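You operate a simulated robot arm through the tools that you are given. There is no shell and no other tool.

You are at the controls of a simulated robot arm. One attempt, no reset.

## Task
Thin the paint on the right plate at N23 with 2 more drops of water under High light.
Fine: dial to High first and that half off at the end; water from the dish beside the three jars by the teal-banded dropper; work it in with the teal-banded muller; put both back; the box's other half stays lit, its plate untouched.

It is judged by the outcome, as a careful person would: the job done as asked, and still so three seconds after it is handed in. It fails if anything else is knocked over, pushed out of place, dropped, spilled or broken.

## Robot
A 6-joint arm with a fingered hand, fixed in place. Base frame: the origin is on the floor under the middle of its stand, x ahead of it, y to its left, z up; the work surface is at about z = 95. Units: cm, degrees, N and s.
With the tool pointing down near the work surface it reaches from about 34 to 80 cm from the base axis. Its first joint turns from -115.0 to 115.0 degrees. Payload 4 kg.
The tool frame sits at the grasp point between the pads (the TCP): z along the fingers, y along the line on which they close. The tips reach 2.6 cm beyond it. The gripper opens to 16.4 cm; its body begins 7.3 cm behind the TCP. The gripper is a hand of 5 fingers: y runs from the thumb to the fingers, the wrist lies at [0, 0, -23.9] in the tool frame, and closing takes about 1.5 s.
Orientation is that of the tool frame in the base frame, as a unit quaternion [x, y, z, w]. With the fingers straight down and closing along the base's y, the tool's x points along the base's -x, its y along +y and its z along -z.

## Interface
- The arm moves only by the tool servo_tool. Its arguments are lists of equal length, an entry for each row: "travel": the shift along the base's x, y, z in cm, a list of three; "rotation": the turn, a rotation vector about the base's x, y, z in degrees, a list of three; "fingers": the gripper command, from -1 (shut) to 1 (fully open), values between in proportion. In form: {"travel": [[dx, dy, dz], ...], "rotation": [[wx, wy, wz], ...], "fingers": [fingers, ...]}. A call has 1 to 20 rows; each row shifts and turns the commanded pose from where the row before left it. Rows are played at 5 a second. More than 5 cm and 8.6 degrees between two rows, or a gripper value outside its range, and nothing of the call is played. Where a pose cannot be reached the arm comes as near as it can. A force on the tool above 50 N (or 10 N above the force at the start of the call, whichever is more), or a blocked arm, ends the call early, and 0.2 s more pass. The fingers move at their own pace (about 4.5 cm/s each) and stop on an object; they squeeze with about 32 N. The grip force told is the motor's: it shows also when the fingers shut on nothing. Time passes only in rows, and 0.2 s behind the last, so rows that do not move let the fingers close. It gives the time, the measured TCP pose, the force on the tool (base axes), the opening and the grip force at its end, in the units of the frame above (readings bear some noise), with the torque about the TCP (base axes, N m) and any sound that the robot's microphone picked up.
- Cameras (640 x 400 px; columns grow to the right, rows downward): "scene" is fixed at [39.74, 51.09, 171.51]; the picture's right is [-0.79, -0.61, 0.00], its down [-0.57, 0.74, -0.34] and it looks along [0.21, -0.27, -0.94] (base axes); focal length 299 px, centre (320, 200). "wrist" rides on the gripper at [5, -7, -9.3] in the tool frame; the picture's right is [0.81, 0.59, 0.00], its down [-0.43, 0.60, -0.68] and it looks along [-0.40, 0.55, 0.74] (tool axes); focal length 270 px, centre (320, 200). There is no depth. A picture from a camera that has moved, and an enlarged one, comes with that camera's place and axes in the base frame and with its lens. The place of the scene camera against the robot may be out by one fixed shift of up to 1.8 cm in any direction.
- get_image(camera): a new picture of that camera. It takes no simulated time.
- move_column(by): slides the trunk up (or, below 0, down) by that many cm; the arm rides with it, the base frame stays. It gives what a move gives, with no picture.
- grasp_type(shape): the hand has 5 fingers and takes this shape, open, in about a second: jaw (thumb against the fingers, like two jaws); tri (thumb and two fingers); tip (a fingertip pinch); poke (one finger out to press); point (the index stretched); flat (the hand flat); cup (the hand cupped); fist (a fist). The gripper value then closes the fingers along that shape, each until it touches; the sizes above hold for jaw. It gives what a move gives, with no picture.
- enlarge(camera, box): a new picture of the part [left, top, right, bottom] of that camera's present view, enlarged. It takes no simulated time.
- hand_in(): hands the job in; it is judged then, once.

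Nothing tells you positions but the pictures and the camera data. Unless the task says otherwise, let go and move clear before handing in.

The tools are called after "Call:" as a command line: name --argument value ..., lists and objects as JSON in quotes. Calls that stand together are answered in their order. servo_tool: Moves the arm, as the interface text tells. Its arguments: {"type":"object","properties":{"travel":{"type":"array"},"rotation":{"type":"array"},"fingers":{"type":"array"}},"required":["travel","rotation","fingers"]} The other tools are called the same way: move_column (by) moves the trunk up or down; grasp_type (shape) gives the hand a shape; get_image (camera) takes a picture; enlarge (camera, box) takes an enlarged picture of a part of a camera's view; hand_in () hands the job in.

At the start:

```text
clock: 0.0
tcp_pos: [53.79, 16.08, 130.18]
ee_rot: [-0.001, 1.0, 0.001, 0.0]
wrist_force: [-0.5, -1.0, 0.2]
wrist_torque: [-0.01, 0.0, 0.01]
gripper_width: 16.39
gripper_force: 0.1
shape: jaw
trunk travel left (down, up): [-87.5, 11.5]
```

scene: 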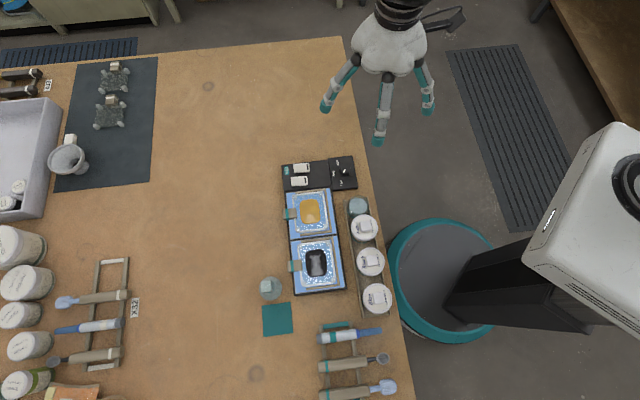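
wrist: 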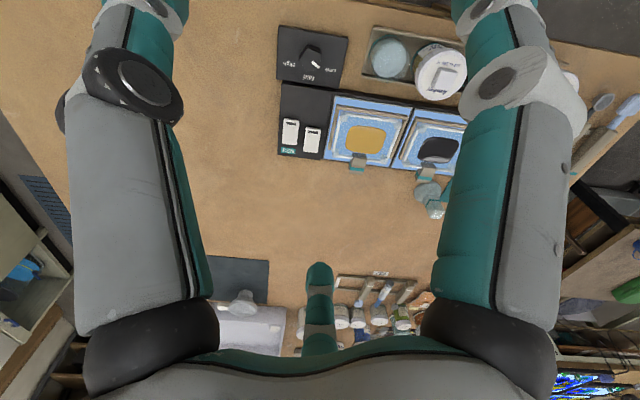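

I see a light box with two lit plates, a dial and two rocker switches, a rack with a dish and three jars, and tools on racks. I'll look closer before moving.

Call:
enlarge --camera "scene" --box '[250, 140, 410, 240]'

Call:
enlarge --camera "scene" --box '[250, 220, 410, 320]'

Call:
enlarge --camera "scene" --box '[250, 300, 410, 400]'

Call:
enlarge --camera "scene" --box '[0, 220, 160, 400]'

Call:
enlarge --camera "scene" --box '[0, 40, 160, 220]'

Call:
enlarge --camera "wrist" --box '[260, 10, 480, 220]'

```text
4.00 times, centred on (330, 190) of scene
camera zoom: at [39.74, 51.09, 171.51], right [-0.79, -0.61, 0.0], down [-0.57, 0.74, -0.34], along [0.21, -0.27, -0.94], focal length 1196 px, centre (280, 240)
```

zoom: 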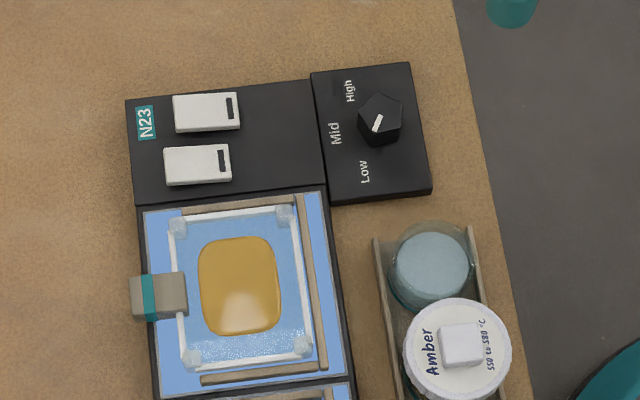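

```text
4.00 times, centred on (330, 270) of scene
camera zoom: at [39.74, 51.09, 171.51], right [-0.79, -0.61, 0.0], down [-0.57, 0.74, -0.34], along [0.21, -0.27, -0.94], focal length 1196 px, centre (280, -80)
```

zoom: 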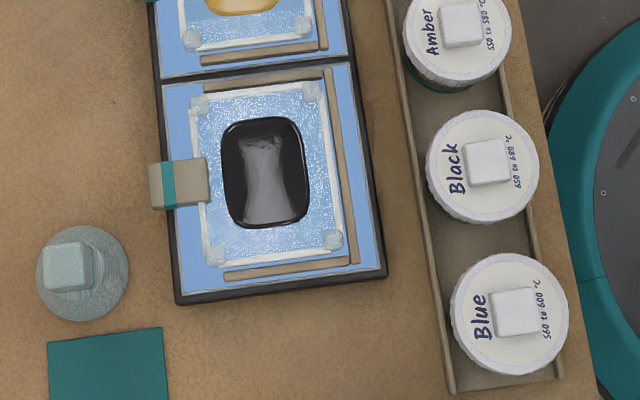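

```text
4.00 times, centred on (330, 350) of scene
camera zoom: at [39.74, 51.09, 171.51], right [-0.79, -0.61, 0.0], down [-0.57, 0.74, -0.34], along [0.21, -0.27, -0.94], focal length 1196 px, centre (280, -400)
```

zoom: 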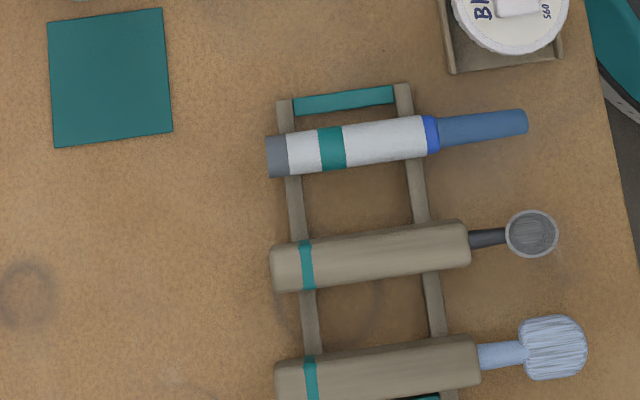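

```text
2.22 times, centred on (80, 310) of scene
camera zoom: at [39.74, 51.09, 171.51], right [-0.79, -0.61, 0.0], down [-0.57, 0.74, -0.34], along [0.21, -0.27, -0.94], focal length 665 px, centre (853, -44)
```

zoom: 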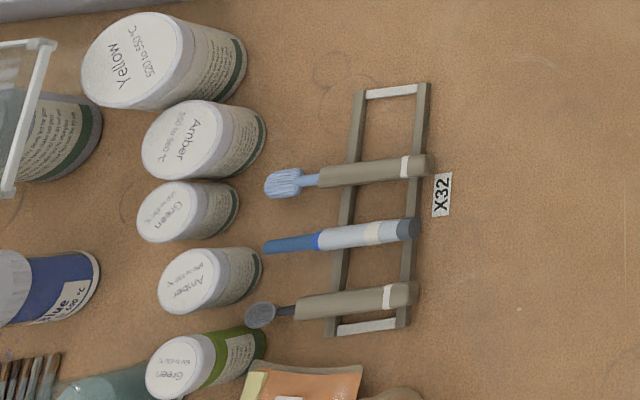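

```text
2.22 times, centred on (80, 130) of scene
camera zoom: at [39.74, 51.09, 171.51], right [-0.79, -0.61, 0.0], down [-0.57, 0.74, -0.34], along [0.21, -0.27, -0.94], focal length 665 px, centre (853, 356)
```

zoom: 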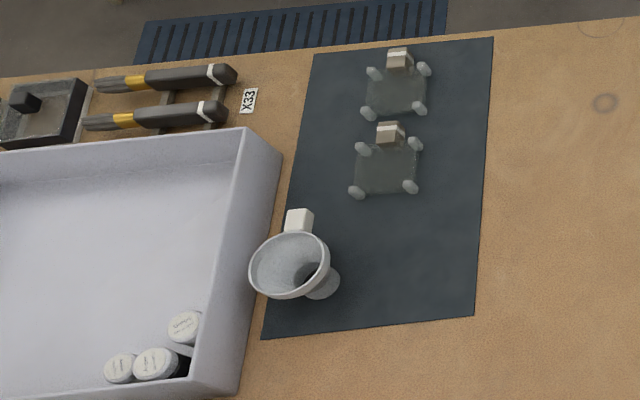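

```text
1.90 times, centred on (370, 115) of wrist
camera zoom: at [48.59, 9.15, 139.63], right [-0.81, 0.59, 0.0], down [0.43, 0.6, 0.68], along [0.4, 0.55, -0.74], focal length 515 px, centre (225, 362)
```

zoom: 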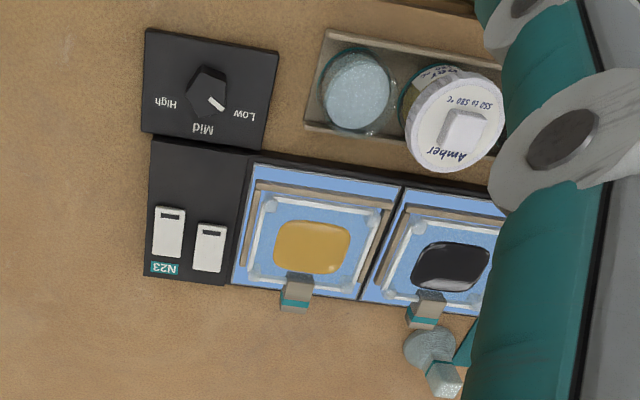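

The box's text reads from the robot's side, so the right plate is the amber one (upper in the scene picture). I'll look closer at the tools and the dial.

Call:
enlarge --camera "scene" --box '[310, 315, 400, 400]'

Call:
enlarge --camera "scene" --box '[250, 265, 310, 345]'

Call:
enlarge --camera "scene" --box '[275, 150, 365, 200]'

Call:
enlarge --camera "scene" --box '[335, 185, 395, 235]'

Call:
enlarge --camera "scene" --box '[275, 180, 345, 240]'

```text
4.71 times, centred on (355, 358) of scene
camera zoom: at [39.74, 51.09, 171.51], right [-0.79, -0.61, 0.0], down [-0.57, 0.74, -0.34], along [0.21, -0.27, -0.94], focal length 1408 px, centre (155, -541)
```

zoom: 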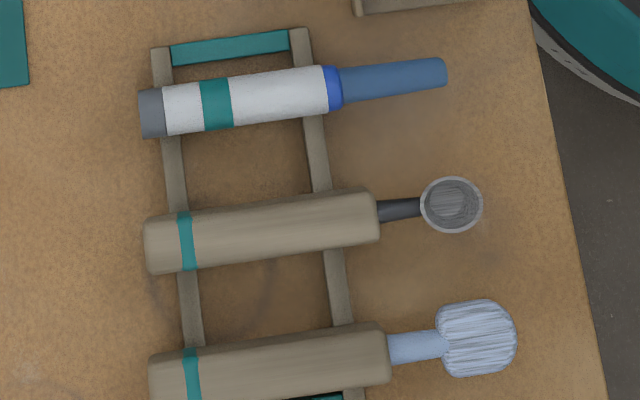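

```text
5.00 times, centred on (280, 305) of scene
camera zoom: at [39.74, 51.09, 171.51], right [-0.79, -0.61, 0.0], down [-0.57, 0.74, -0.34], along [0.21, -0.27, -0.94], focal length 1496 px, centre (520, -325)
```

zoom: 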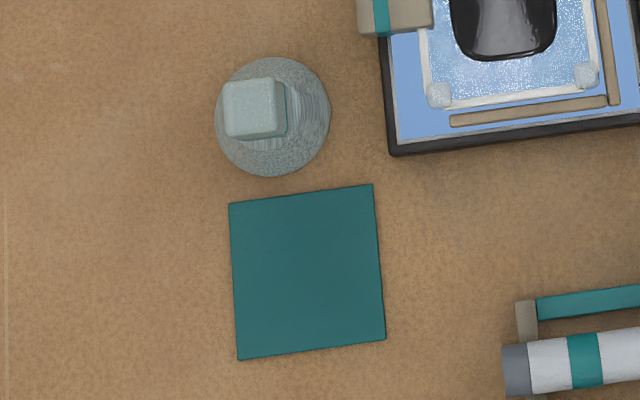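

```text
7.11 times, centred on (320, 175) of scene
camera zoom: at [39.74, 51.09, 171.51], right [-0.79, -0.61, 0.0], down [-0.57, 0.74, -0.34], along [0.21, -0.27, -0.94], focal length 2127 px, centre (320, 378)
```

zoom: 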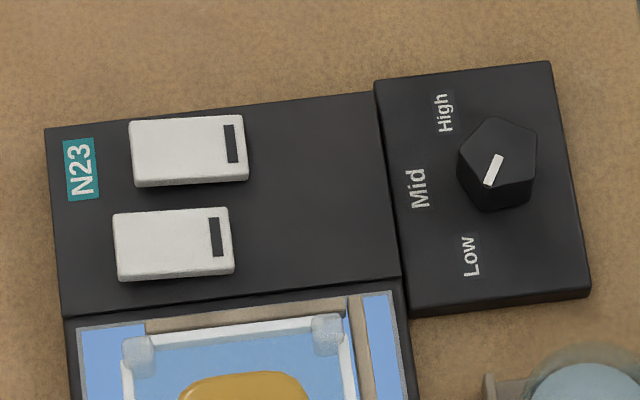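

```text
8.00 times, centred on (365, 210) of scene
camera zoom: at [39.74, 51.09, 171.51], right [-0.79, -0.61, 0.0], down [-0.57, 0.74, -0.34], along [0.21, -0.27, -0.94], focal length 2393 px, centre (-40, 120)
```

zoom: 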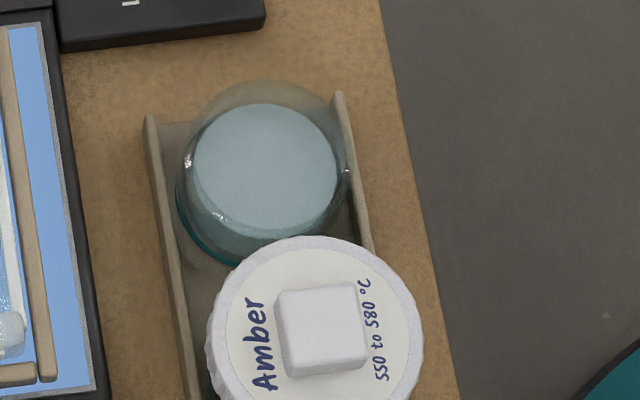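

```text
6.67 times, centred on (310, 210) of scene
camera zoom: at [39.74, 51.09, 171.51], right [-0.79, -0.61, 0.0], down [-0.57, 0.74, -0.34], along [0.21, -0.27, -0.94], focal length 1994 px, centre (387, 133)
```

zoom: 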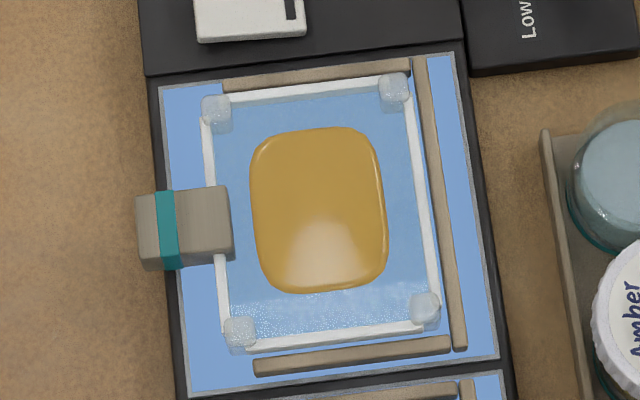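

The third rack tool may be the muller, but I can't tell yet. I'll swing the arm at safe height over the teal rack and look with the wrist camera.

Call:
servo_tool --travel '[[-2, 2, -1], [-2, 2, -1], [-2, 2, -1], [-2, 2, -1], [-2, 2, -1], [-2, 2, -1], [-2, 2, -1], [-2, 2, -1], [-2, 2, -1], [-2, 2, -1], [-2, 2, -1], [-2, 2, -1]]' --rotation '[[0, 0, 3.75], [0, 0, 3.75], [0, 0, 3.75], [0, 0, 3.75], [0, 0, 3.75], [0, 0, 3.75], [0, 0, 3.75], [0, 0, 3.75], [0, 0, 3.75], [0, 0, 3.75], [0, 0, 3.75], [0, 0, 3.75]]' --fingers '[1, 1, 1, 1, 1, 1, 1, 1, 1, 1, 1, 1]'

Call:
get_image --camera "wrist"

Call:
get_image --camera "scene"

```text
clock: 2.6
tcp_pos: [29.46, 40.39, 118.2]
ee_rot: [-0.384, 0.923, 0.0, 0.0]
wrist_force: [0.4, 0.2, 0.2]
wrist_torque: [0.0, -0.03, -0.01]
gripper_width: 16.41
gripper_force: 0.2
shape: jaw
trunk travel left (down, up): [-87.5, 11.5]
```

```text
taken
camera wrist: at [30.81, 31.83, 127.73], right [-0.99, -0.16, 0.0], down [-0.12, 0.73, 0.68], along [-0.11, 0.67, -0.74], focal length 270 px, centre (320, 200)
```

wrist: 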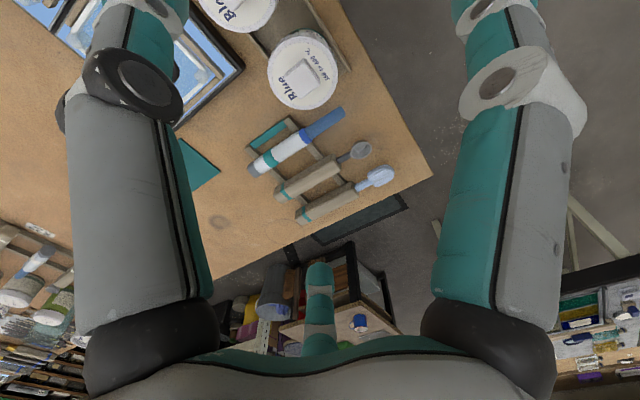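

```text
taken
```

scene: 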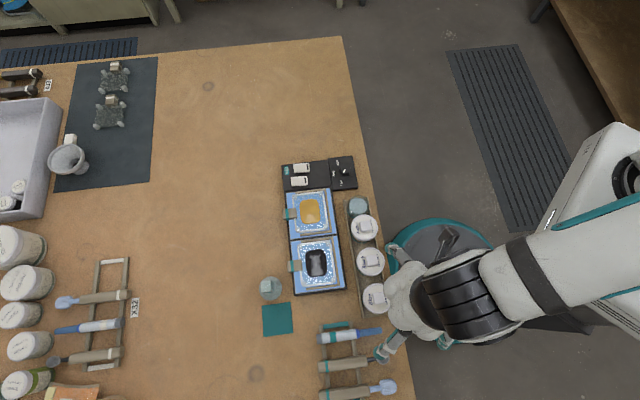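

Call:
enlarge --camera "wrist" --box '[235, 90, 405, 235]'

Call:
enlarge --camera "wrist" --box '[330, 130, 410, 200]'

```text
2.76 times, centred on (320, 162) of wrist
camera zoom: at [30.81, 31.83, 127.73], right [-0.99, -0.16, 0.0], down [-0.12, 0.73, 0.68], along [-0.11, 0.67, -0.74], focal length 746 px, centre (320, 303)
```

zoom: 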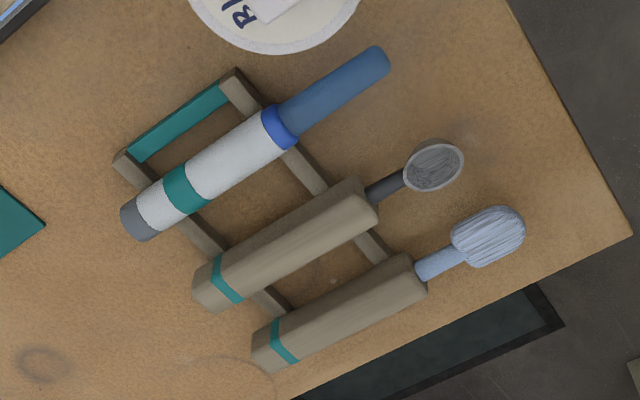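

```text
5.71 times, centred on (370, 165) of wrist
camera zoom: at [30.81, 31.83, 127.73], right [-0.99, -0.16, 0.0], down [-0.12, 0.73, 0.68], along [-0.11, 0.67, -0.74], focal length 1544 px, centre (34, 400)
```

zoom: 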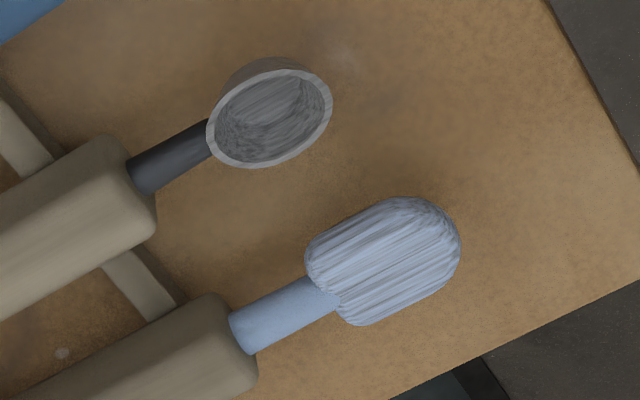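

The third tool has a glass head at the end of its handle, so it is the muller. The second is a spoon, and the first is the dropper. I'll now see how the hand closes, in free air.

Call:
servo_tool --travel '[[0, 0, 0], [0, 0, 0], [0, 0, 0], [0, 0, 0], [0, 0, 0], [0, 0, 0]]' --rotation '[[0, 0, 0], [0, 0, 0], [0, 0, 0], [0, 0, 0], [0, 0, 0], [0, 0, 0]]' --fingers '[-0.5, -0.5, -0.5, -0.5, -0.5, -0.5]'

Call:
get_image --camera "wrist"

Call:
get_image --camera "scene"

```text
clock: 4.0
tcp_pos: [29.58, 40.12, 118.27]
ee_rot: [-0.383, 0.924, 0.001, 0.0]
wrist_force: [1.0, -0.6, -0.2]
wrist_torque: [0.03, 0.04, -0.01]
gripper_width: 4.16
gripper_force: 0.0
shape: jaw
trunk travel left (down, up): [-87.5, 11.5]
```

```text
taken
camera wrist: at [30.85, 31.72, 127.76], right [-0.99, -0.16, 0.0], down [-0.12, 0.73, 0.68], along [-0.11, 0.67, -0.74], focal length 270 px, centre (320, 200)
```

wrist: 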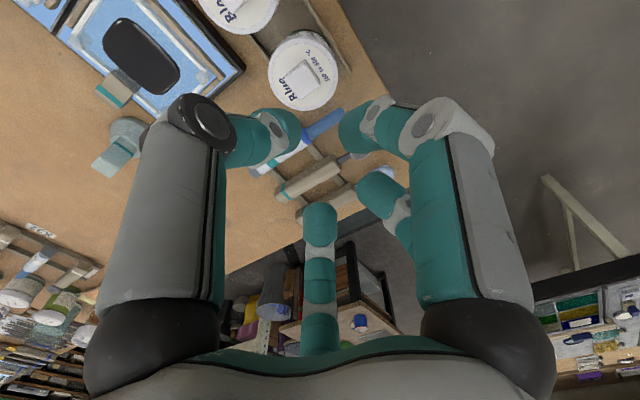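

```text
taken
```

scene: 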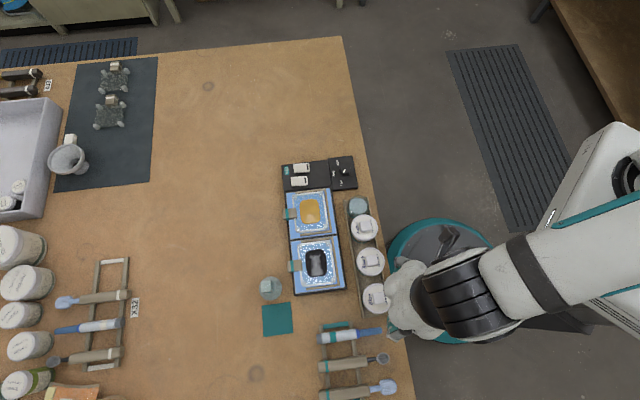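

Call:
servo_tool --travel '[[0, 0, 0], [0, 0, 0], [0, 0, 0], [0, 0, 0]]' --rotation '[[0, 0, 0], [0, 0, 0], [0, 0, 0], [0, 0, 0]]' --fingers '[-1, -1, -1, -1]'

Call:
get_image --camera "wrist"

Call:
grasp_type --shape "tri"

Call:
get_image --camera "wrist"

Call:
grasp_type --shape "tip"

Call:
get_image --camera "wrist"

Call:
grasp_type --shape "poke"

Call:
get_image --camera "wrist"

```text
clock: 5.0
tcp_pos: [29.6, 40.24, 118.4]
ee_rot: [-0.383, 0.924, 0.0, -0.001]
wrist_force: [-0.4, -0.8, -0.6]
wrist_torque: [-0.04, 0.02, -0.02]
gripper_width: 0.01
gripper_force: 32.4
shape: jaw
trunk travel left (down, up): [-87.5, 11.5]
```

```text
taken
camera wrist: at [30.85, 31.72, 127.76], right [-0.99, -0.16, 0.0], down [-0.12, 0.73, 0.68], along [-0.11, 0.67, -0.74], focal length 270 px, centre (320, 200)
```

wrist: 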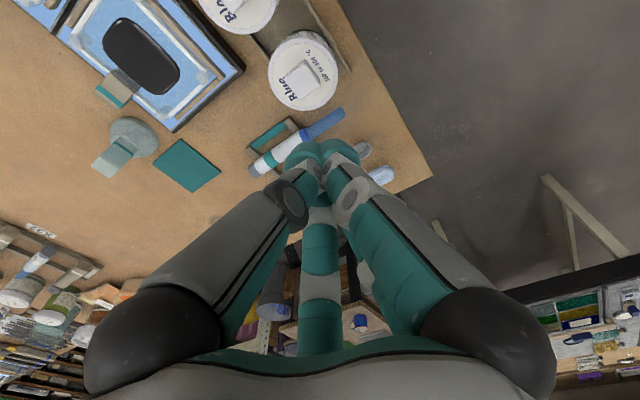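

```text
clock: 5.9
tcp_pos: [29.71, 40.2, 118.22]
ee_rot: [-0.383, 0.924, 0.0, -0.001]
wrist_force: [0.8, -0.2, -0.7]
wrist_torque: [-0.01, -0.01, -0.01]
gripper_width: 16.39
gripper_force: 0.0
shape: tri
trunk travel left (down, up): [-87.5, 11.5]
```

```text
taken
camera wrist: at [30.85, 31.72, 127.76], right [-0.99, -0.16, 0.0], down [-0.12, 0.73, 0.68], along [-0.11, 0.67, -0.74], focal length 270 px, centre (320, 200)
```

wrist: 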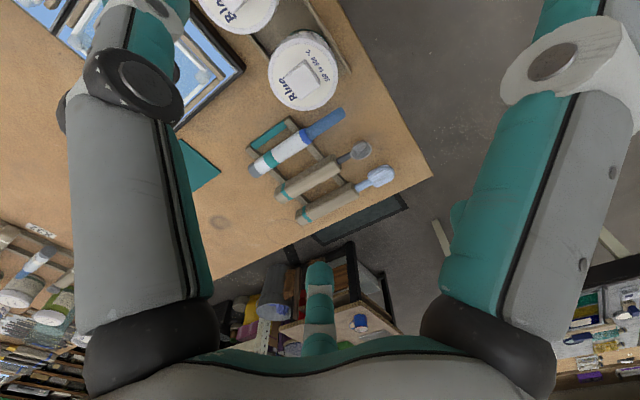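

```text
clock: 6.8
tcp_pos: [29.54, 40.23, 118.34]
ee_rot: [-0.382, 0.924, 0.0, 0.0]
wrist_force: [-0.5, 0.2, 0.2]
wrist_torque: [0.01, -0.01, -0.02]
gripper_width: 16.42
gripper_force: 0.1
shape: tip
trunk travel left (down, up): [-87.5, 11.5]
```

```text
taken
camera wrist: at [30.85, 31.72, 127.76], right [-0.99, -0.16, 0.0], down [-0.12, 0.73, 0.68], along [-0.11, 0.67, -0.74], focal length 270 px, centre (320, 200)
```

wrist: 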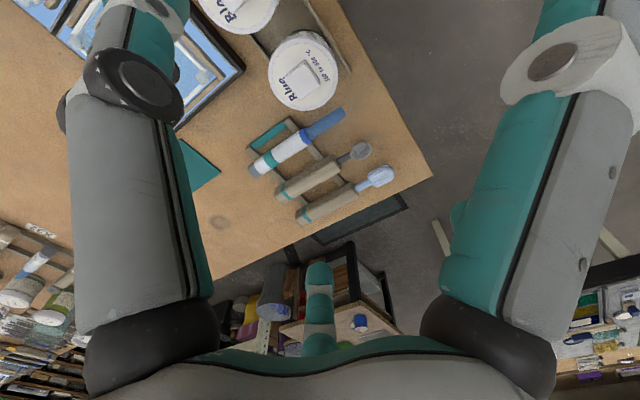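

```text
clock: 7.7
tcp_pos: [29.57, 40.18, 118.35]
ee_rot: [-0.383, 0.924, -0.001, -0.001]
wrist_force: [0.2, 0.5, -0.2]
wrist_torque: [0.0, 0.0, 0.0]
gripper_width: 0.03
gripper_force: 0.0
shape: poke
trunk travel left (down, up): [-87.5, 11.5]
```

```text
taken
camera wrist: at [30.85, 31.72, 127.76], right [-0.99, -0.16, 0.0], down [-0.12, 0.73, 0.68], along [-0.11, 0.67, -0.74], focal length 270 px, centre (320, 200)
```

wrist: 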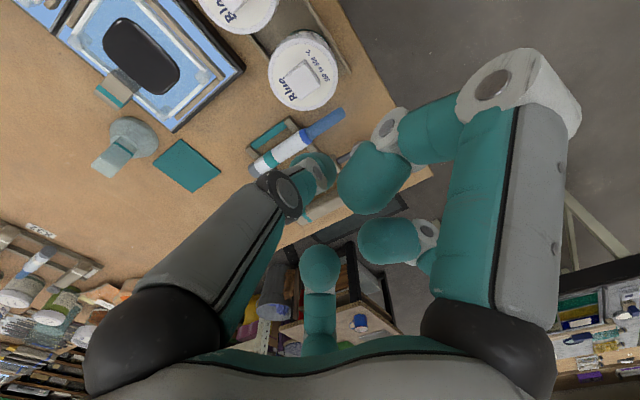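

Call:
grasp_type --shape "tri"

Call:
servo_tool --travel '[[0, 0, 0], [0, 0, 0], [0, 0, 0], [0, 0, 0], [0, 0, 0], [0, 0, 0]]' --rotation '[[0, 0, 0], [0, 0, 0], [0, 0, 0], [0, 0, 0], [0, 0, 0], [0, 0, 0]]' --fingers '[-0.5, -0.5, -0.5, -0.5, -0.5, -0.5]'

Call:
get_image --camera "wrist"

Call:
grasp_type --shape "tip"

Call:
servo_tool --travel '[[0, 0, 0], [0, 0, 0], [0, 0, 0], [0, 0, 0], [0, 0, 0], [0, 0, 0]]' --rotation '[[0, 0, 0], [0, 0, 0], [0, 0, 0], [0, 0, 0], [0, 0, 0], [0, 0, 0]]' --fingers '[-0.5, -0.5, -0.5, -0.5, -0.5, -0.5]'

Call:
get_image --camera "wrist"

```text
clock: 8.6
tcp_pos: [29.57, 40.21, 118.18]
ee_rot: [-0.381, 0.924, -0.001, 0.0]
wrist_force: [-0.6, 0.2, 0.4]
wrist_torque: [0.01, 0.01, 0.05]
gripper_width: 16.4
gripper_force: 0.1
shape: tri
trunk travel left (down, up): [-87.5, 11.5]
```

```text
clock: 10.0
tcp_pos: [29.68, 40.17, 118.36]
ee_rot: [-0.382, 0.924, 0.0, 0.0]
wrist_force: [0.3, 0.1, 0.1]
wrist_torque: [0.03, -0.03, -0.02]
gripper_width: 4.16
gripper_force: 0.1
shape: tri
trunk travel left (down, up): [-87.5, 11.5]
```

```text
taken
camera wrist: at [30.85, 31.72, 127.76], right [-0.99, -0.16, 0.0], down [-0.12, 0.73, 0.68], along [-0.11, 0.67, -0.74], focal length 270 px, centre (320, 200)
```

wrist: 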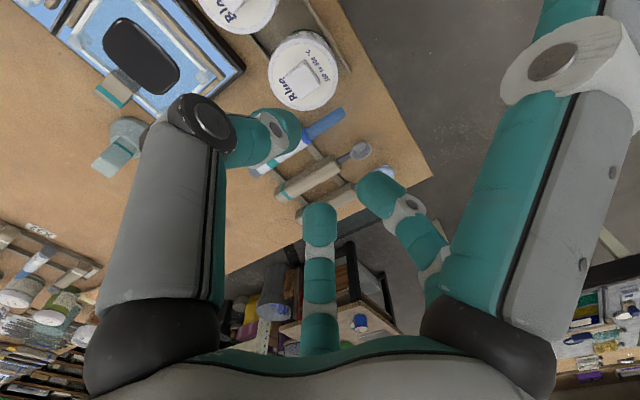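

```text
clock: 10.9
tcp_pos: [29.59, 40.25, 118.43]
ee_rot: [-0.382, 0.924, 0.001, 0.0]
wrist_force: [0.1, -0.3, -0.3]
wrist_torque: [0.0, 0.02, 0.01]
gripper_width: 16.4
gripper_force: 0.0
shape: tip
trunk travel left (down, up): [-87.5, 11.5]
```

```text
clock: 12.3
tcp_pos: [29.59, 40.19, 118.34]
ee_rot: [-0.382, 0.924, 0.0, 0.0]
wrist_force: [0.3, -0.7, 0.0]
wrist_torque: [0.0, 0.0, -0.03]
gripper_width: 4.16
gripper_force: 0.1
shape: tip
trunk travel left (down, up): [-87.5, 11.5]
```

```text
taken
camera wrist: at [30.85, 31.72, 127.76], right [-0.99, -0.16, 0.0], down [-0.12, 0.73, 0.68], along [-0.11, 0.67, -0.74], focal length 270 px, centre (320, 200)
```

wrist: 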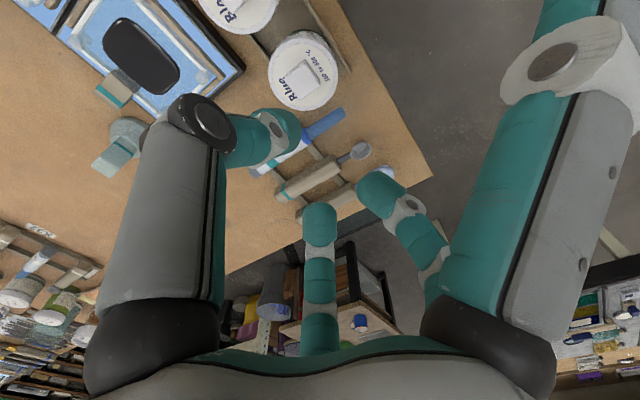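

The hand closes radially around the TCP, with five fingers in jaw. I'll go back to jaw, move above the dial and look at it closely.

Call:
grasp_type --shape "jaw"

Call:
servo_tool --travel '[[2.66, -2.29, 0], [2.66, -2.29, 0], [2.66, -2.29, 0], [2.66, -2.29, 0], [2.66, -2.29, 0], [2.66, -2.29, 0], [2.66, -2.29, -1], [2.66, -2.29, -1], [2.66, -2.29, -1], [2.66, -2.29, -1]]' --rotation '[[0, 0, 0], [0, 0, 0], [0, 0, 0], [0, 0, 0], [0, 0, 0], [0, 0, 0], [0, 0, 0], [0, 0, 0], [0, 0, 0], [0, 0, 0]]' --fingers '[1, 1, 1, 1, 1, 1, 1, 1, 1, 1]'

Call:
get_image --camera "wrist"

Call:
enlarge --camera "wrist" --box '[250, 120, 430, 240]'

```text
clock: 13.2
tcp_pos: [29.59, 40.16, 118.31]
ee_rot: [-0.383, 0.924, 0.0, 0.0]
wrist_force: [0.1, -0.4, -0.1]
wrist_torque: [-0.02, 0.0, -0.01]
gripper_width: 16.39
gripper_force: 0.0
shape: jaw
trunk travel left (down, up): [-87.5, 11.5]
```

```text
clock: 15.4
tcp_pos: [56.56, 17.22, 113.96]
ee_rot: [-0.383, 0.924, 0.0, 0.0]
wrist_force: [0.0, 0.0, -0.2]
wrist_torque: [-0.01, 0.02, 0.0]
gripper_width: 16.39
gripper_force: 0.1
shape: jaw
trunk travel left (down, up): [-87.5, 11.5]
```

```text
taken
camera wrist: at [57.89, 8.69, 123.43], right [-0.99, -0.16, 0.0], down [-0.12, 0.73, 0.68], along [-0.11, 0.67, -0.74], focal length 270 px, centre (320, 200)
```

wrist: 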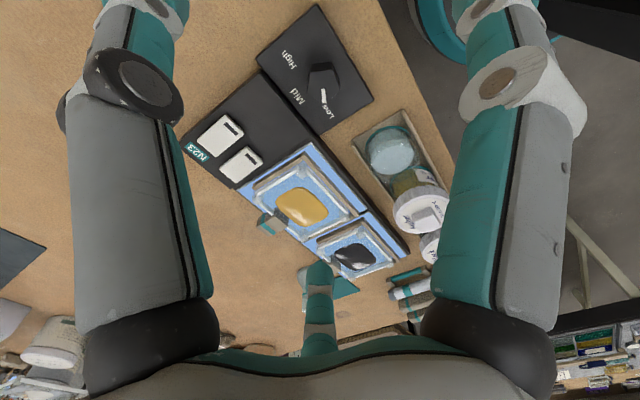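

```text
3.33 times, centred on (340, 180) of wrist
camera zoom: at [57.89, 8.69, 123.43], right [-0.99, -0.16, 0.0], down [-0.12, 0.73, 0.68], along [-0.11, 0.67, -0.74], focal length 901 px, centre (253, 267)
```

zoom: 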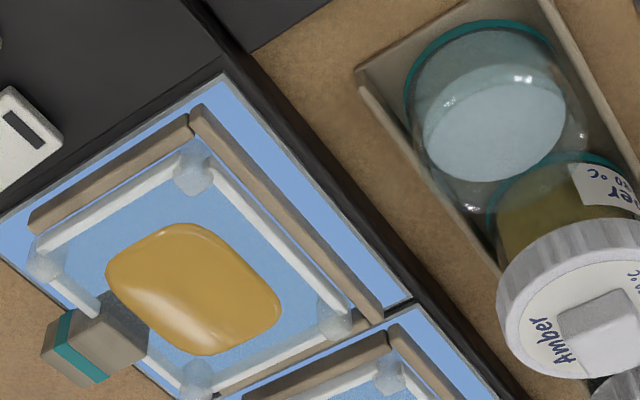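

Call:
enlarge --camera "wrist" --box '[245, 0, 405, 110]'

Call:
enlarge --camera "wrist" --box '[170, 90, 290, 190]'

Call:
get_image --camera "scene"

```text
3.64 times, centred on (325, 55) of wrist
camera zoom: at [57.89, 8.69, 123.43], right [-0.99, -0.16, 0.0], down [-0.12, 0.73, 0.68], along [-0.11, 0.67, -0.74], focal length 983 px, centre (302, 727)
```

zoom: 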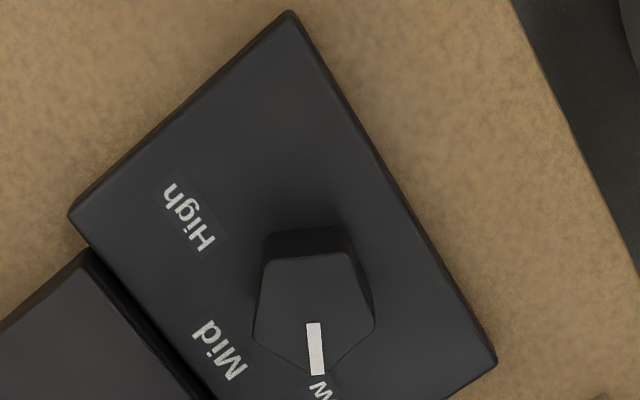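

```text
4.00 times, centred on (230, 140) of wrist
camera zoom: at [57.89, 8.69, 123.43], right [-0.99, -0.16, 0.0], down [-0.12, 0.73, 0.68], along [-0.11, 0.67, -0.74], focal length 1081 px, centre (680, 440)
```

zoom: 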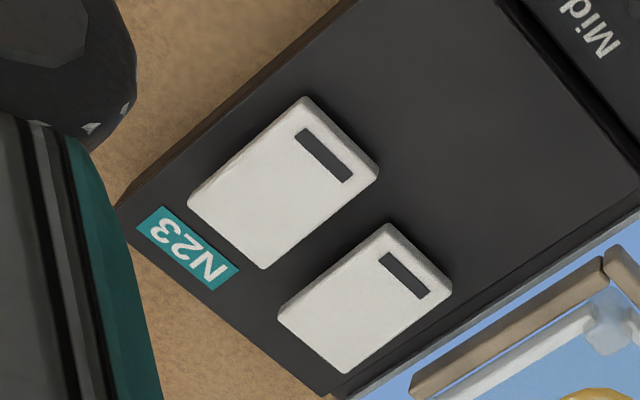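

```text
taken
```

scene: 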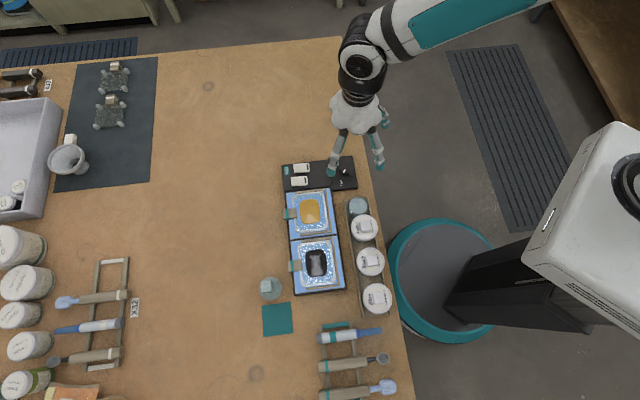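

The pointer is at Low. By my measurement the knob centre is at about (56.2, 17.6), its top at z≈98, and High is 120° clockwise seen from above. I'll turn the hand so its fingers match the knob's flats, then come down part of the way.

Call:
servo_tool --travel '[[-0.1, 0.1, 0], [-0.1, 0.1, 0], [-0.1, 0.1, 0], [-0.1, 0.13, 0], [0, 0, -2], [0, 0, -3], [0, 0, -3], [0, 0, -2], [0, 0, 0]]' --rotation '[[0, 0, 7], [0, 0, 7], [0, 0, 7], [0, 0, 7], [0, 0, 7], [0, 0, 7], [0, 0, 0], [0, 0, 0], [0, 0, 0]]' --fingers '[0.2, 0, -0.2, -0.4, -0.4, -0.4, -0.4, -0.4, -0.4]'

Call:
get_image --camera "wrist"

Call:
get_image --camera "scene"

```text
clock: 17.4
tcp_pos: [55.96, 17.72, 104.12]
ee_rot: [-0.688, 0.725, 0.0, 0.0]
wrist_force: [0.3, 0.2, -0.3]
wrist_torque: [-0.03, 0.01, 0.01]
gripper_width: 4.97
gripper_force: 0.0
shape: jaw
trunk travel left (down, up): [-87.5, 11.5]
```

```text
taken
camera wrist: at [62.45, 12.41, 113.59], right [-0.63, -0.78, 0.0], down [-0.57, 0.46, 0.68], along [-0.53, 0.43, -0.74], focal length 270 px, centre (320, 200)
```

wrist: 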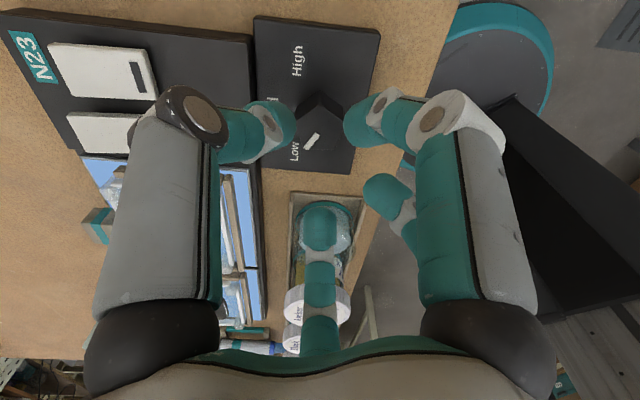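

```text
taken
```

scene: 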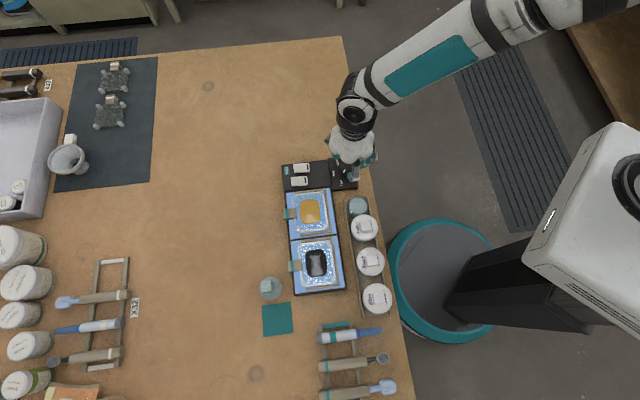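

Call:
enlarge --camera "wrist" --box '[260, 60, 390, 160]'

```text
4.00 times, centred on (325, 110) of wrist
camera zoom: at [62.45, 12.41, 113.59], right [-0.63, -0.78, 0.0], down [-0.57, 0.46, 0.68], along [-0.53, 0.43, -0.74], focal length 1081 px, centre (300, 560)
```

zoom: 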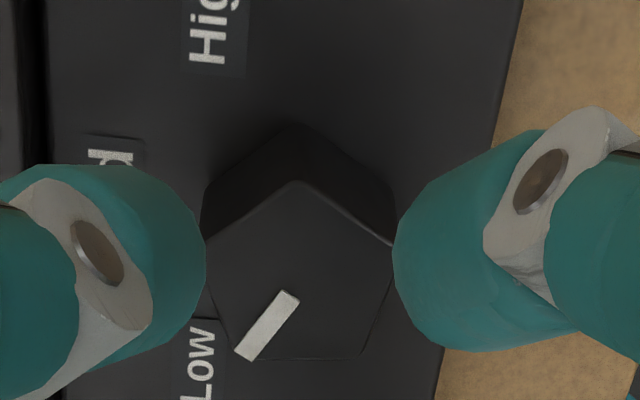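

Call:
servo_tool --travel '[[0.15, -0.12, -1.2], [0, 0, -1.2], [0, 0, -1.0], [0, 0, -0.8], [0, 0, -0.3], [0, 0, 0]]' --rotation '[[0, 0, 0], [0, 0, 0], [0, 0, 0], [0, 0, 0], [0, 0, 0], [0, 0, 0]]' --fingers '[-0.4, -0.4, -0.4, -0.4, -0.4, -0.4]'

Call:
get_image --camera "wrist"

Call:
enlarge --camera "wrist" --box '[250, 80, 390, 190]'

Call:
enlarge --camera "scene" --box '[300, 120, 400, 200]'

```text
clock: 18.8
tcp_pos: [56.13, 17.66, 99.71]
ee_rot: [-0.688, 0.725, 0.0, 0.0]
wrist_force: [0.1, -0.4, 0.0]
wrist_torque: [0.02, -0.02, 0.0]
gripper_width: 4.95
gripper_force: 0.0
shape: jaw
trunk travel left (down, up): [-87.5, 11.5]
```

```text
taken
camera wrist: at [62.7, 12.27, 109.17], right [-0.63, -0.78, 0.0], down [-0.57, 0.46, 0.68], along [-0.53, 0.43, -0.74], focal length 270 px, centre (320, 200)
```

wrist: 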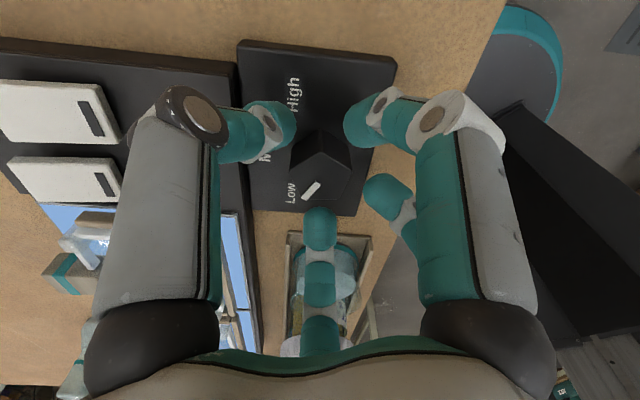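

```text
3.64 times, centred on (320, 135) of wrist
camera zoom: at [62.7, 12.27, 109.17], right [-0.63, -0.78, 0.0], down [-0.57, 0.46, 0.68], along [-0.53, 0.43, -0.74], focal length 983 px, centre (320, 436)
```

zoom: 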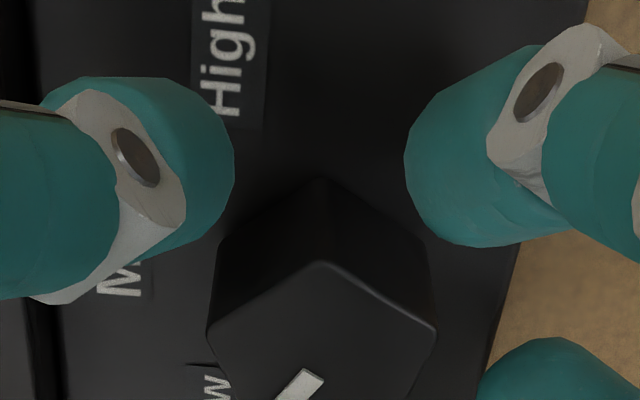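

```text
5.00 times, centred on (350, 160) of scene
camera zoom: at [39.74, 51.09, 171.51], right [-0.79, -0.61, 0.0], down [-0.57, 0.74, -0.34], along [0.21, -0.27, -0.94], focal length 1496 px, centre (170, 400)
```

zoom: 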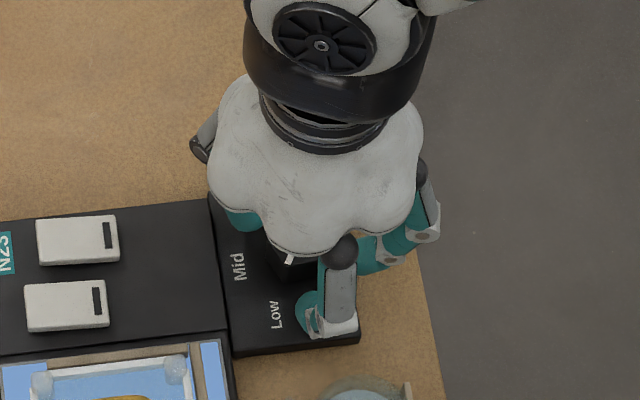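

Call:
servo_tool --travel '[[0, 0, -0.4], [0, 0, -0.3], [0, 0, 0], [0, 0, 0], [0, 0, 0], [0, 0, 0], [0, 0, 0], [0, 0, 0]]' --rotation '[[0, 0, 0], [0, 0, 0], [0, 0, 0], [0, 0, 0], [0, 0, 0], [0, 0, 0], [0, 0, 0], [0, 0, 0]]' --fingers '[-0.4, -0.4, -0.4, -0.6, -0.7, -0.8, -0.8, -0.8]'

Call:
enlarge --camera "wrist" --box '[240, 80, 400, 220]'

Call:
enlarge --camera "scene" --box '[300, 120, 400, 200]'

```text
clock: 20.6
tcp_pos: [56.23, 17.35, 99.04]
ee_rot: [-0.688, 0.726, 0.0, 0.0]
wrist_force: [1.5, -0.3, -5.4]
wrist_torque: [-0.02, -0.1, -0.02]
gripper_width: 2.25
gripper_force: 32.2
shape: jaw
trunk travel left (down, up): [-87.5, 11.5]
```

```text
2.86 times, centred on (320, 150) of wrist
camera zoom: at [62.7, 12.11, 108.42], right [-0.63, -0.78, 0.0], down [-0.57, 0.46, 0.68], along [-0.53, 0.43, -0.74], focal length 772 px, centre (320, 343)
```

zoom: 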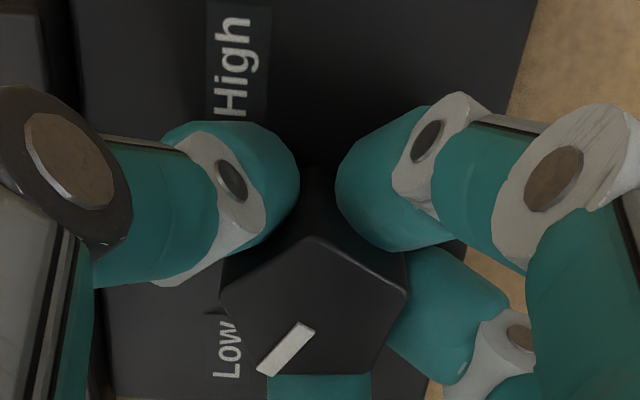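

```text
5.00 times, centred on (350, 160) of scene
camera zoom: at [39.74, 51.09, 171.51], right [-0.79, -0.61, 0.0], down [-0.57, 0.74, -0.34], along [0.21, -0.27, -0.94], focal length 1496 px, centre (170, 400)
```

zoom: 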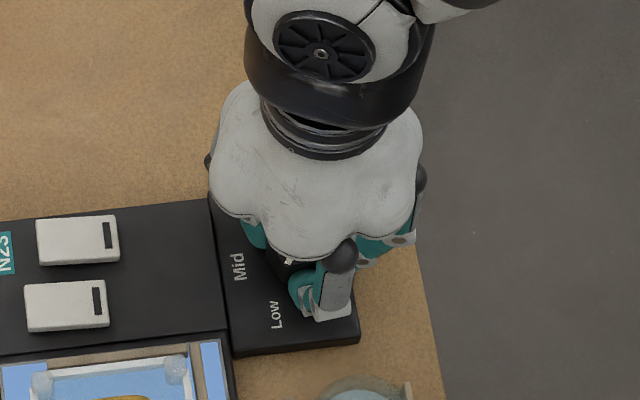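

The hand grips the knob at 32 N. I'll turn it clockwise 60° first and check.

Call:
servo_tool --travel '[[0, 0, 0], [0, 0, 0], [0, 0, 0], [0, 0, 0], [0, 0, 0], [0, 0, 0], [0, 0, 0], [0, 0, 0], [0, 0, 0], [0, 0, 0]]' --rotation '[[0, 0, -6], [0, 0, -6], [0, 0, -6], [0, 0, -6], [0, 0, -6], [0, 0, -6], [0, 0, -6], [0, 0, -6], [0, 0, -6], [0, 0, -6]]' --fingers '[-0.8, -0.8, -0.8, -0.8, -0.8, -0.8, -0.8, -0.8, -0.8, -0.8]'

Call:
enlarge --camera "wrist" --box '[240, 80, 400, 220]'

Call:
get_image --camera "scene"

```text
clock: 22.8
tcp_pos: [56.28, 17.59, 98.83]
ee_rot: [-0.233, 0.973, 0.0, 0.0]
wrist_force: [5.7, 8.1, 2.5]
wrist_torque: [0.16, -0.14, 0.0]
gripper_width: 2.29
gripper_force: 32.1
shape: jaw
trunk travel left (down, up): [-87.5, 11.5]
```

```text
2.86 times, centred on (320, 150) of wrist
camera zoom: at [54.76, 9.13, 108.4], right [-0.99, 0.16, 0.0], down [0.12, 0.73, 0.68], along [0.11, 0.67, -0.74], focal length 772 px, centre (320, 343)
```

zoom: 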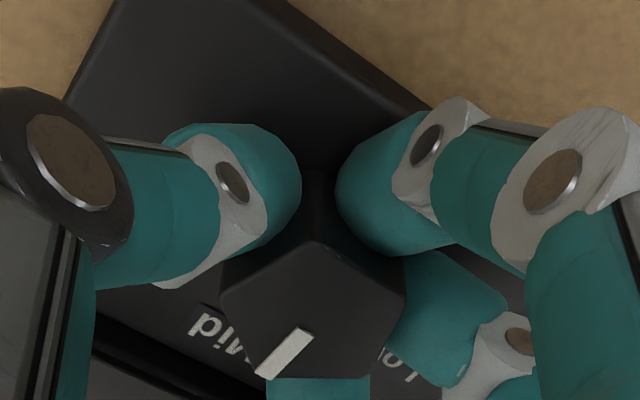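

```text
taken
```

scene: 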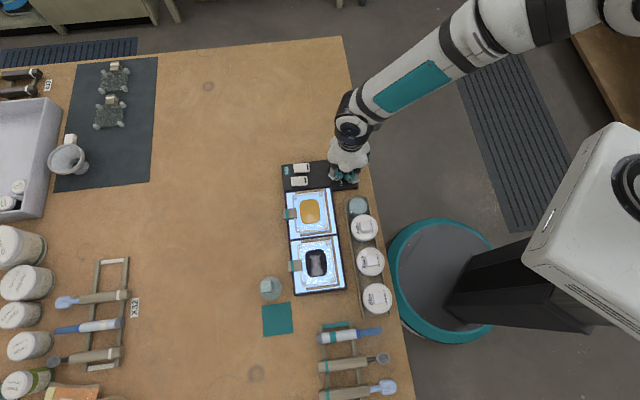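

The knob followed and the box is brighter. I'll turn the other 60°, easing the small side load.

Call:
servo_tool --travel '[[0.05, 0.05, 0], [0, 0, 0], [0, 0, 0], [0, 0, 0], [0, 0, 0], [0, 0, 0], [0, 0, 0], [0, 0, 0], [0, 0, 0], [0, 0, 0], [0, 0, 0]]' --rotation '[[0, 0, -6], [0, 0, -6], [0, 0, -6], [0, 0, -6], [0, 0, -6], [0, 0, -6], [0, 0, -6], [0, 0, -6], [0, 0, -6], [0, 0, -6], [0, 0, 0]]' --fingers '[-0.8, -0.8, -0.8, -0.8, -0.8, -0.8, -0.8, -0.8, -0.8, -0.8, -0.8]'

Call:
enlarge --camera "wrist" --box '[240, 80, 400, 220]'

Call:
get_image --camera "scene"

```text
clock: 25.2
tcp_pos: [56.39, 17.49, 98.9]
ee_rot: [0.285, 0.959, 0.0, 0.0]
wrist_force: [17.0, 3.9, -2.7]
wrist_torque: [0.07, -0.43, 0.13]
gripper_width: 2.25
gripper_force: 31.9
shape: jaw
trunk travel left (down, up): [-87.5, 11.5]
```

```text
2.86 times, centred on (320, 150) of wrist
camera zoom: at [48.21, 14.51, 108.42], right [-0.36, 0.93, 0.0], down [0.69, 0.26, 0.68], along [0.63, 0.24, -0.74], focal length 772 px, centre (320, 343)
```

zoom: 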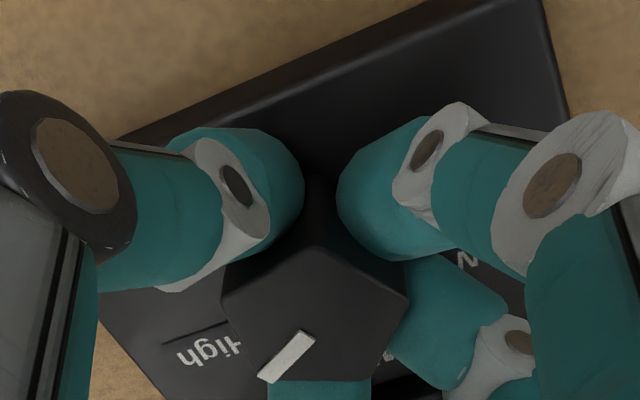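

```text
taken
```

scene: 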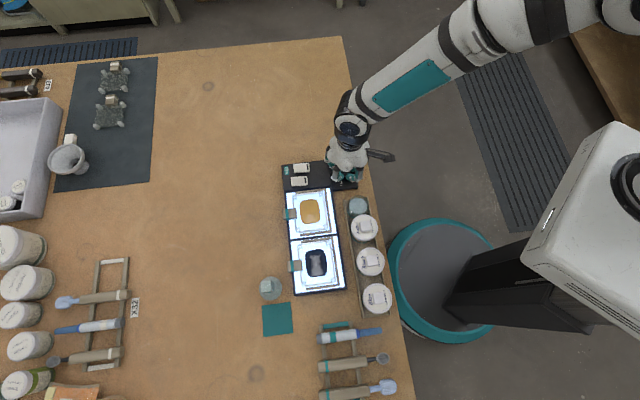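

The dial is at High and the box is at its brightest. I'll ease the side load, let go and rise.

Call:
servo_tool --travel '[[0.1, 0, 0], [0.1, 0, 0], [0, 0, 0], [0, 0, 0], [0, 0, 0], [0, 0, 0], [0, 0, 1], [0, 0, 3], [0, 0, 4], [0, 0, 4]]' --rotation '[[0, 0, 0], [0, 0, 0], [0, 0, 0], [0, 0, 0], [0, 0, 0], [0, 0, 0], [0, 0, 0], [0, 0, 0], [0, 0, 0], [0, 0, 0]]' --fingers '[-0.8, -0.8, -0.6, -0.4, -0.3, -0.3, -0.3, -0.3, 0, 0.3]'

Call:
get_image --camera "wrist"

Call:
enlarge --camera "scene" --box '[275, 150, 365, 240]'

```text
clock: 27.4
tcp_pos: [56.25, 17.53, 111.11]
ee_rot: [0.284, 0.959, 0.001, 0.0]
wrist_force: [-0.6, -0.1, -0.1]
wrist_torque: [0.02, 0.02, 0.02]
gripper_width: 10.59
gripper_force: 0.2
shape: jaw
trunk travel left (down, up): [-87.5, 11.5]
```

```text
taken
camera wrist: at [47.99, 14.47, 120.64], right [-0.36, 0.93, 0.0], down [0.69, 0.26, 0.68], along [0.63, 0.24, -0.74], focal length 270 px, centre (320, 200)
```

wrist: 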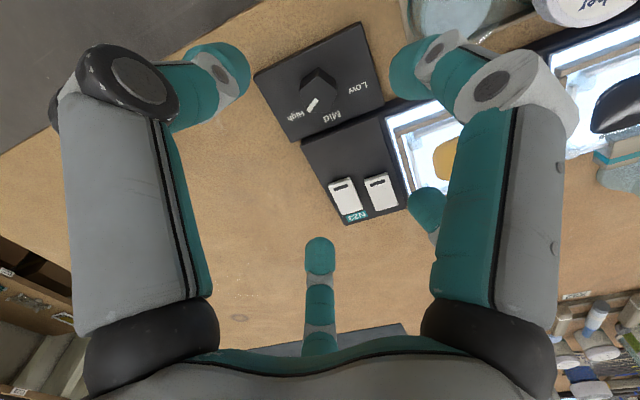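

```text
4.44 times, centred on (320, 195) of scene
camera zoom: at [39.74, 51.09, 171.51], right [-0.79, -0.61, 0.0], down [-0.57, 0.74, -0.34], along [0.21, -0.27, -0.94], focal length 1329 px, centre (320, 222)
```

zoom: 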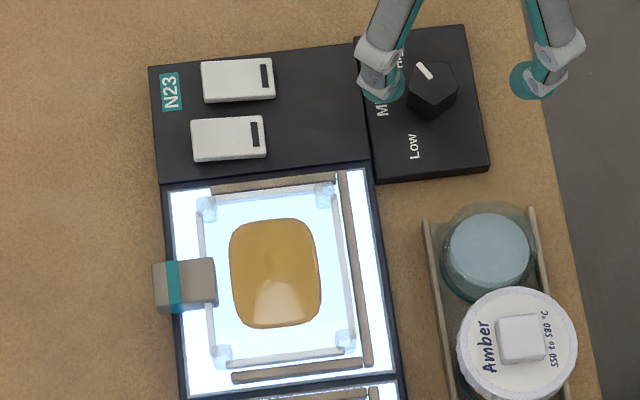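

The dial reads High and both plates are still lit. Now I'll go to the teal rack to measure the dropper, with the hand lined up to the handles.

Call:
servo_tool --travel '[[0, 0, 4], [-2.14, 3.14, 0], [-2.14, 3.14, 0], [-2.14, 3.14, 0], [-2.14, 3.14, 0], [-2.14, 3.14, 0], [-2.14, 3.14, 0], [-2.14, 3.14, 0], [-2.14, 3.14, 0], [-2.14, 3.14, 0], [-2.14, 3.14, 0], [-2.14, 3.14, 0], [0, 0, 0]]' --rotation '[[0, 0, 6.45], [0, 0, 6.45], [0, 0, 6.45], [0, 0, 6.45], [0, 0, 6.45], [0, 0, 6.45], [0, 0, 6.45], [0, 0, 6.45], [0, 0, 6.45], [0, 0, 6.45], [0, 0, 6.45], [0, 0, 6.45], [0, 0, 0]]' --fingers '[0.3, 0.5, 0.7, 1, 1, 1, 1, 1, 1, 1, 1, 1, 1]'

Call:
get_image --camera "wrist"

Call:
enlarge --camera "wrist" --box '[220, 0, 460, 150]'

```text
clock: 30.2
tcp_pos: [32.94, 52.08, 115.21]
ee_rot: [-0.379, 0.926, 0.0, 0.0]
wrist_force: [-0.5, 0.3, -0.8]
wrist_torque: [-0.03, 0.05, 0.0]
gripper_width: 16.37
gripper_force: 0.1
shape: jaw
trunk travel left (down, up): [-87.5, 11.5]
```

```text
taken
camera wrist: at [34.07, 43.66, 124.57], right [-0.99, -0.15, 0.0], down [-0.11, 0.73, 0.68], along [-0.1, 0.67, -0.74], focal length 270 px, centre (320, 200)
```

wrist: 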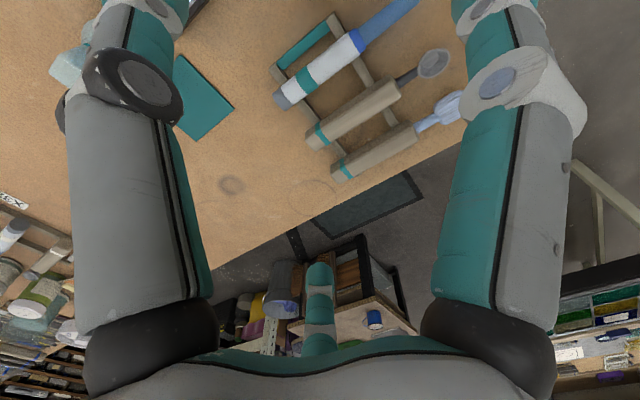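

```text
2.67 times, centred on (340, 75) of wrist
camera zoom: at [34.07, 43.66, 124.57], right [-0.99, -0.15, 0.0], down [-0.11, 0.73, 0.68], along [-0.1, 0.67, -0.74], focal length 721 px, centre (267, 533)
```

zoom: 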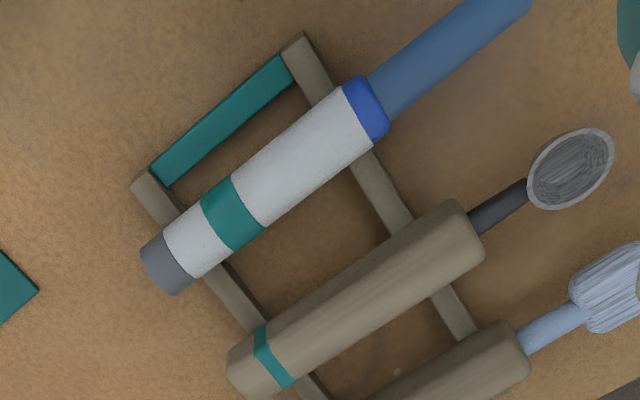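

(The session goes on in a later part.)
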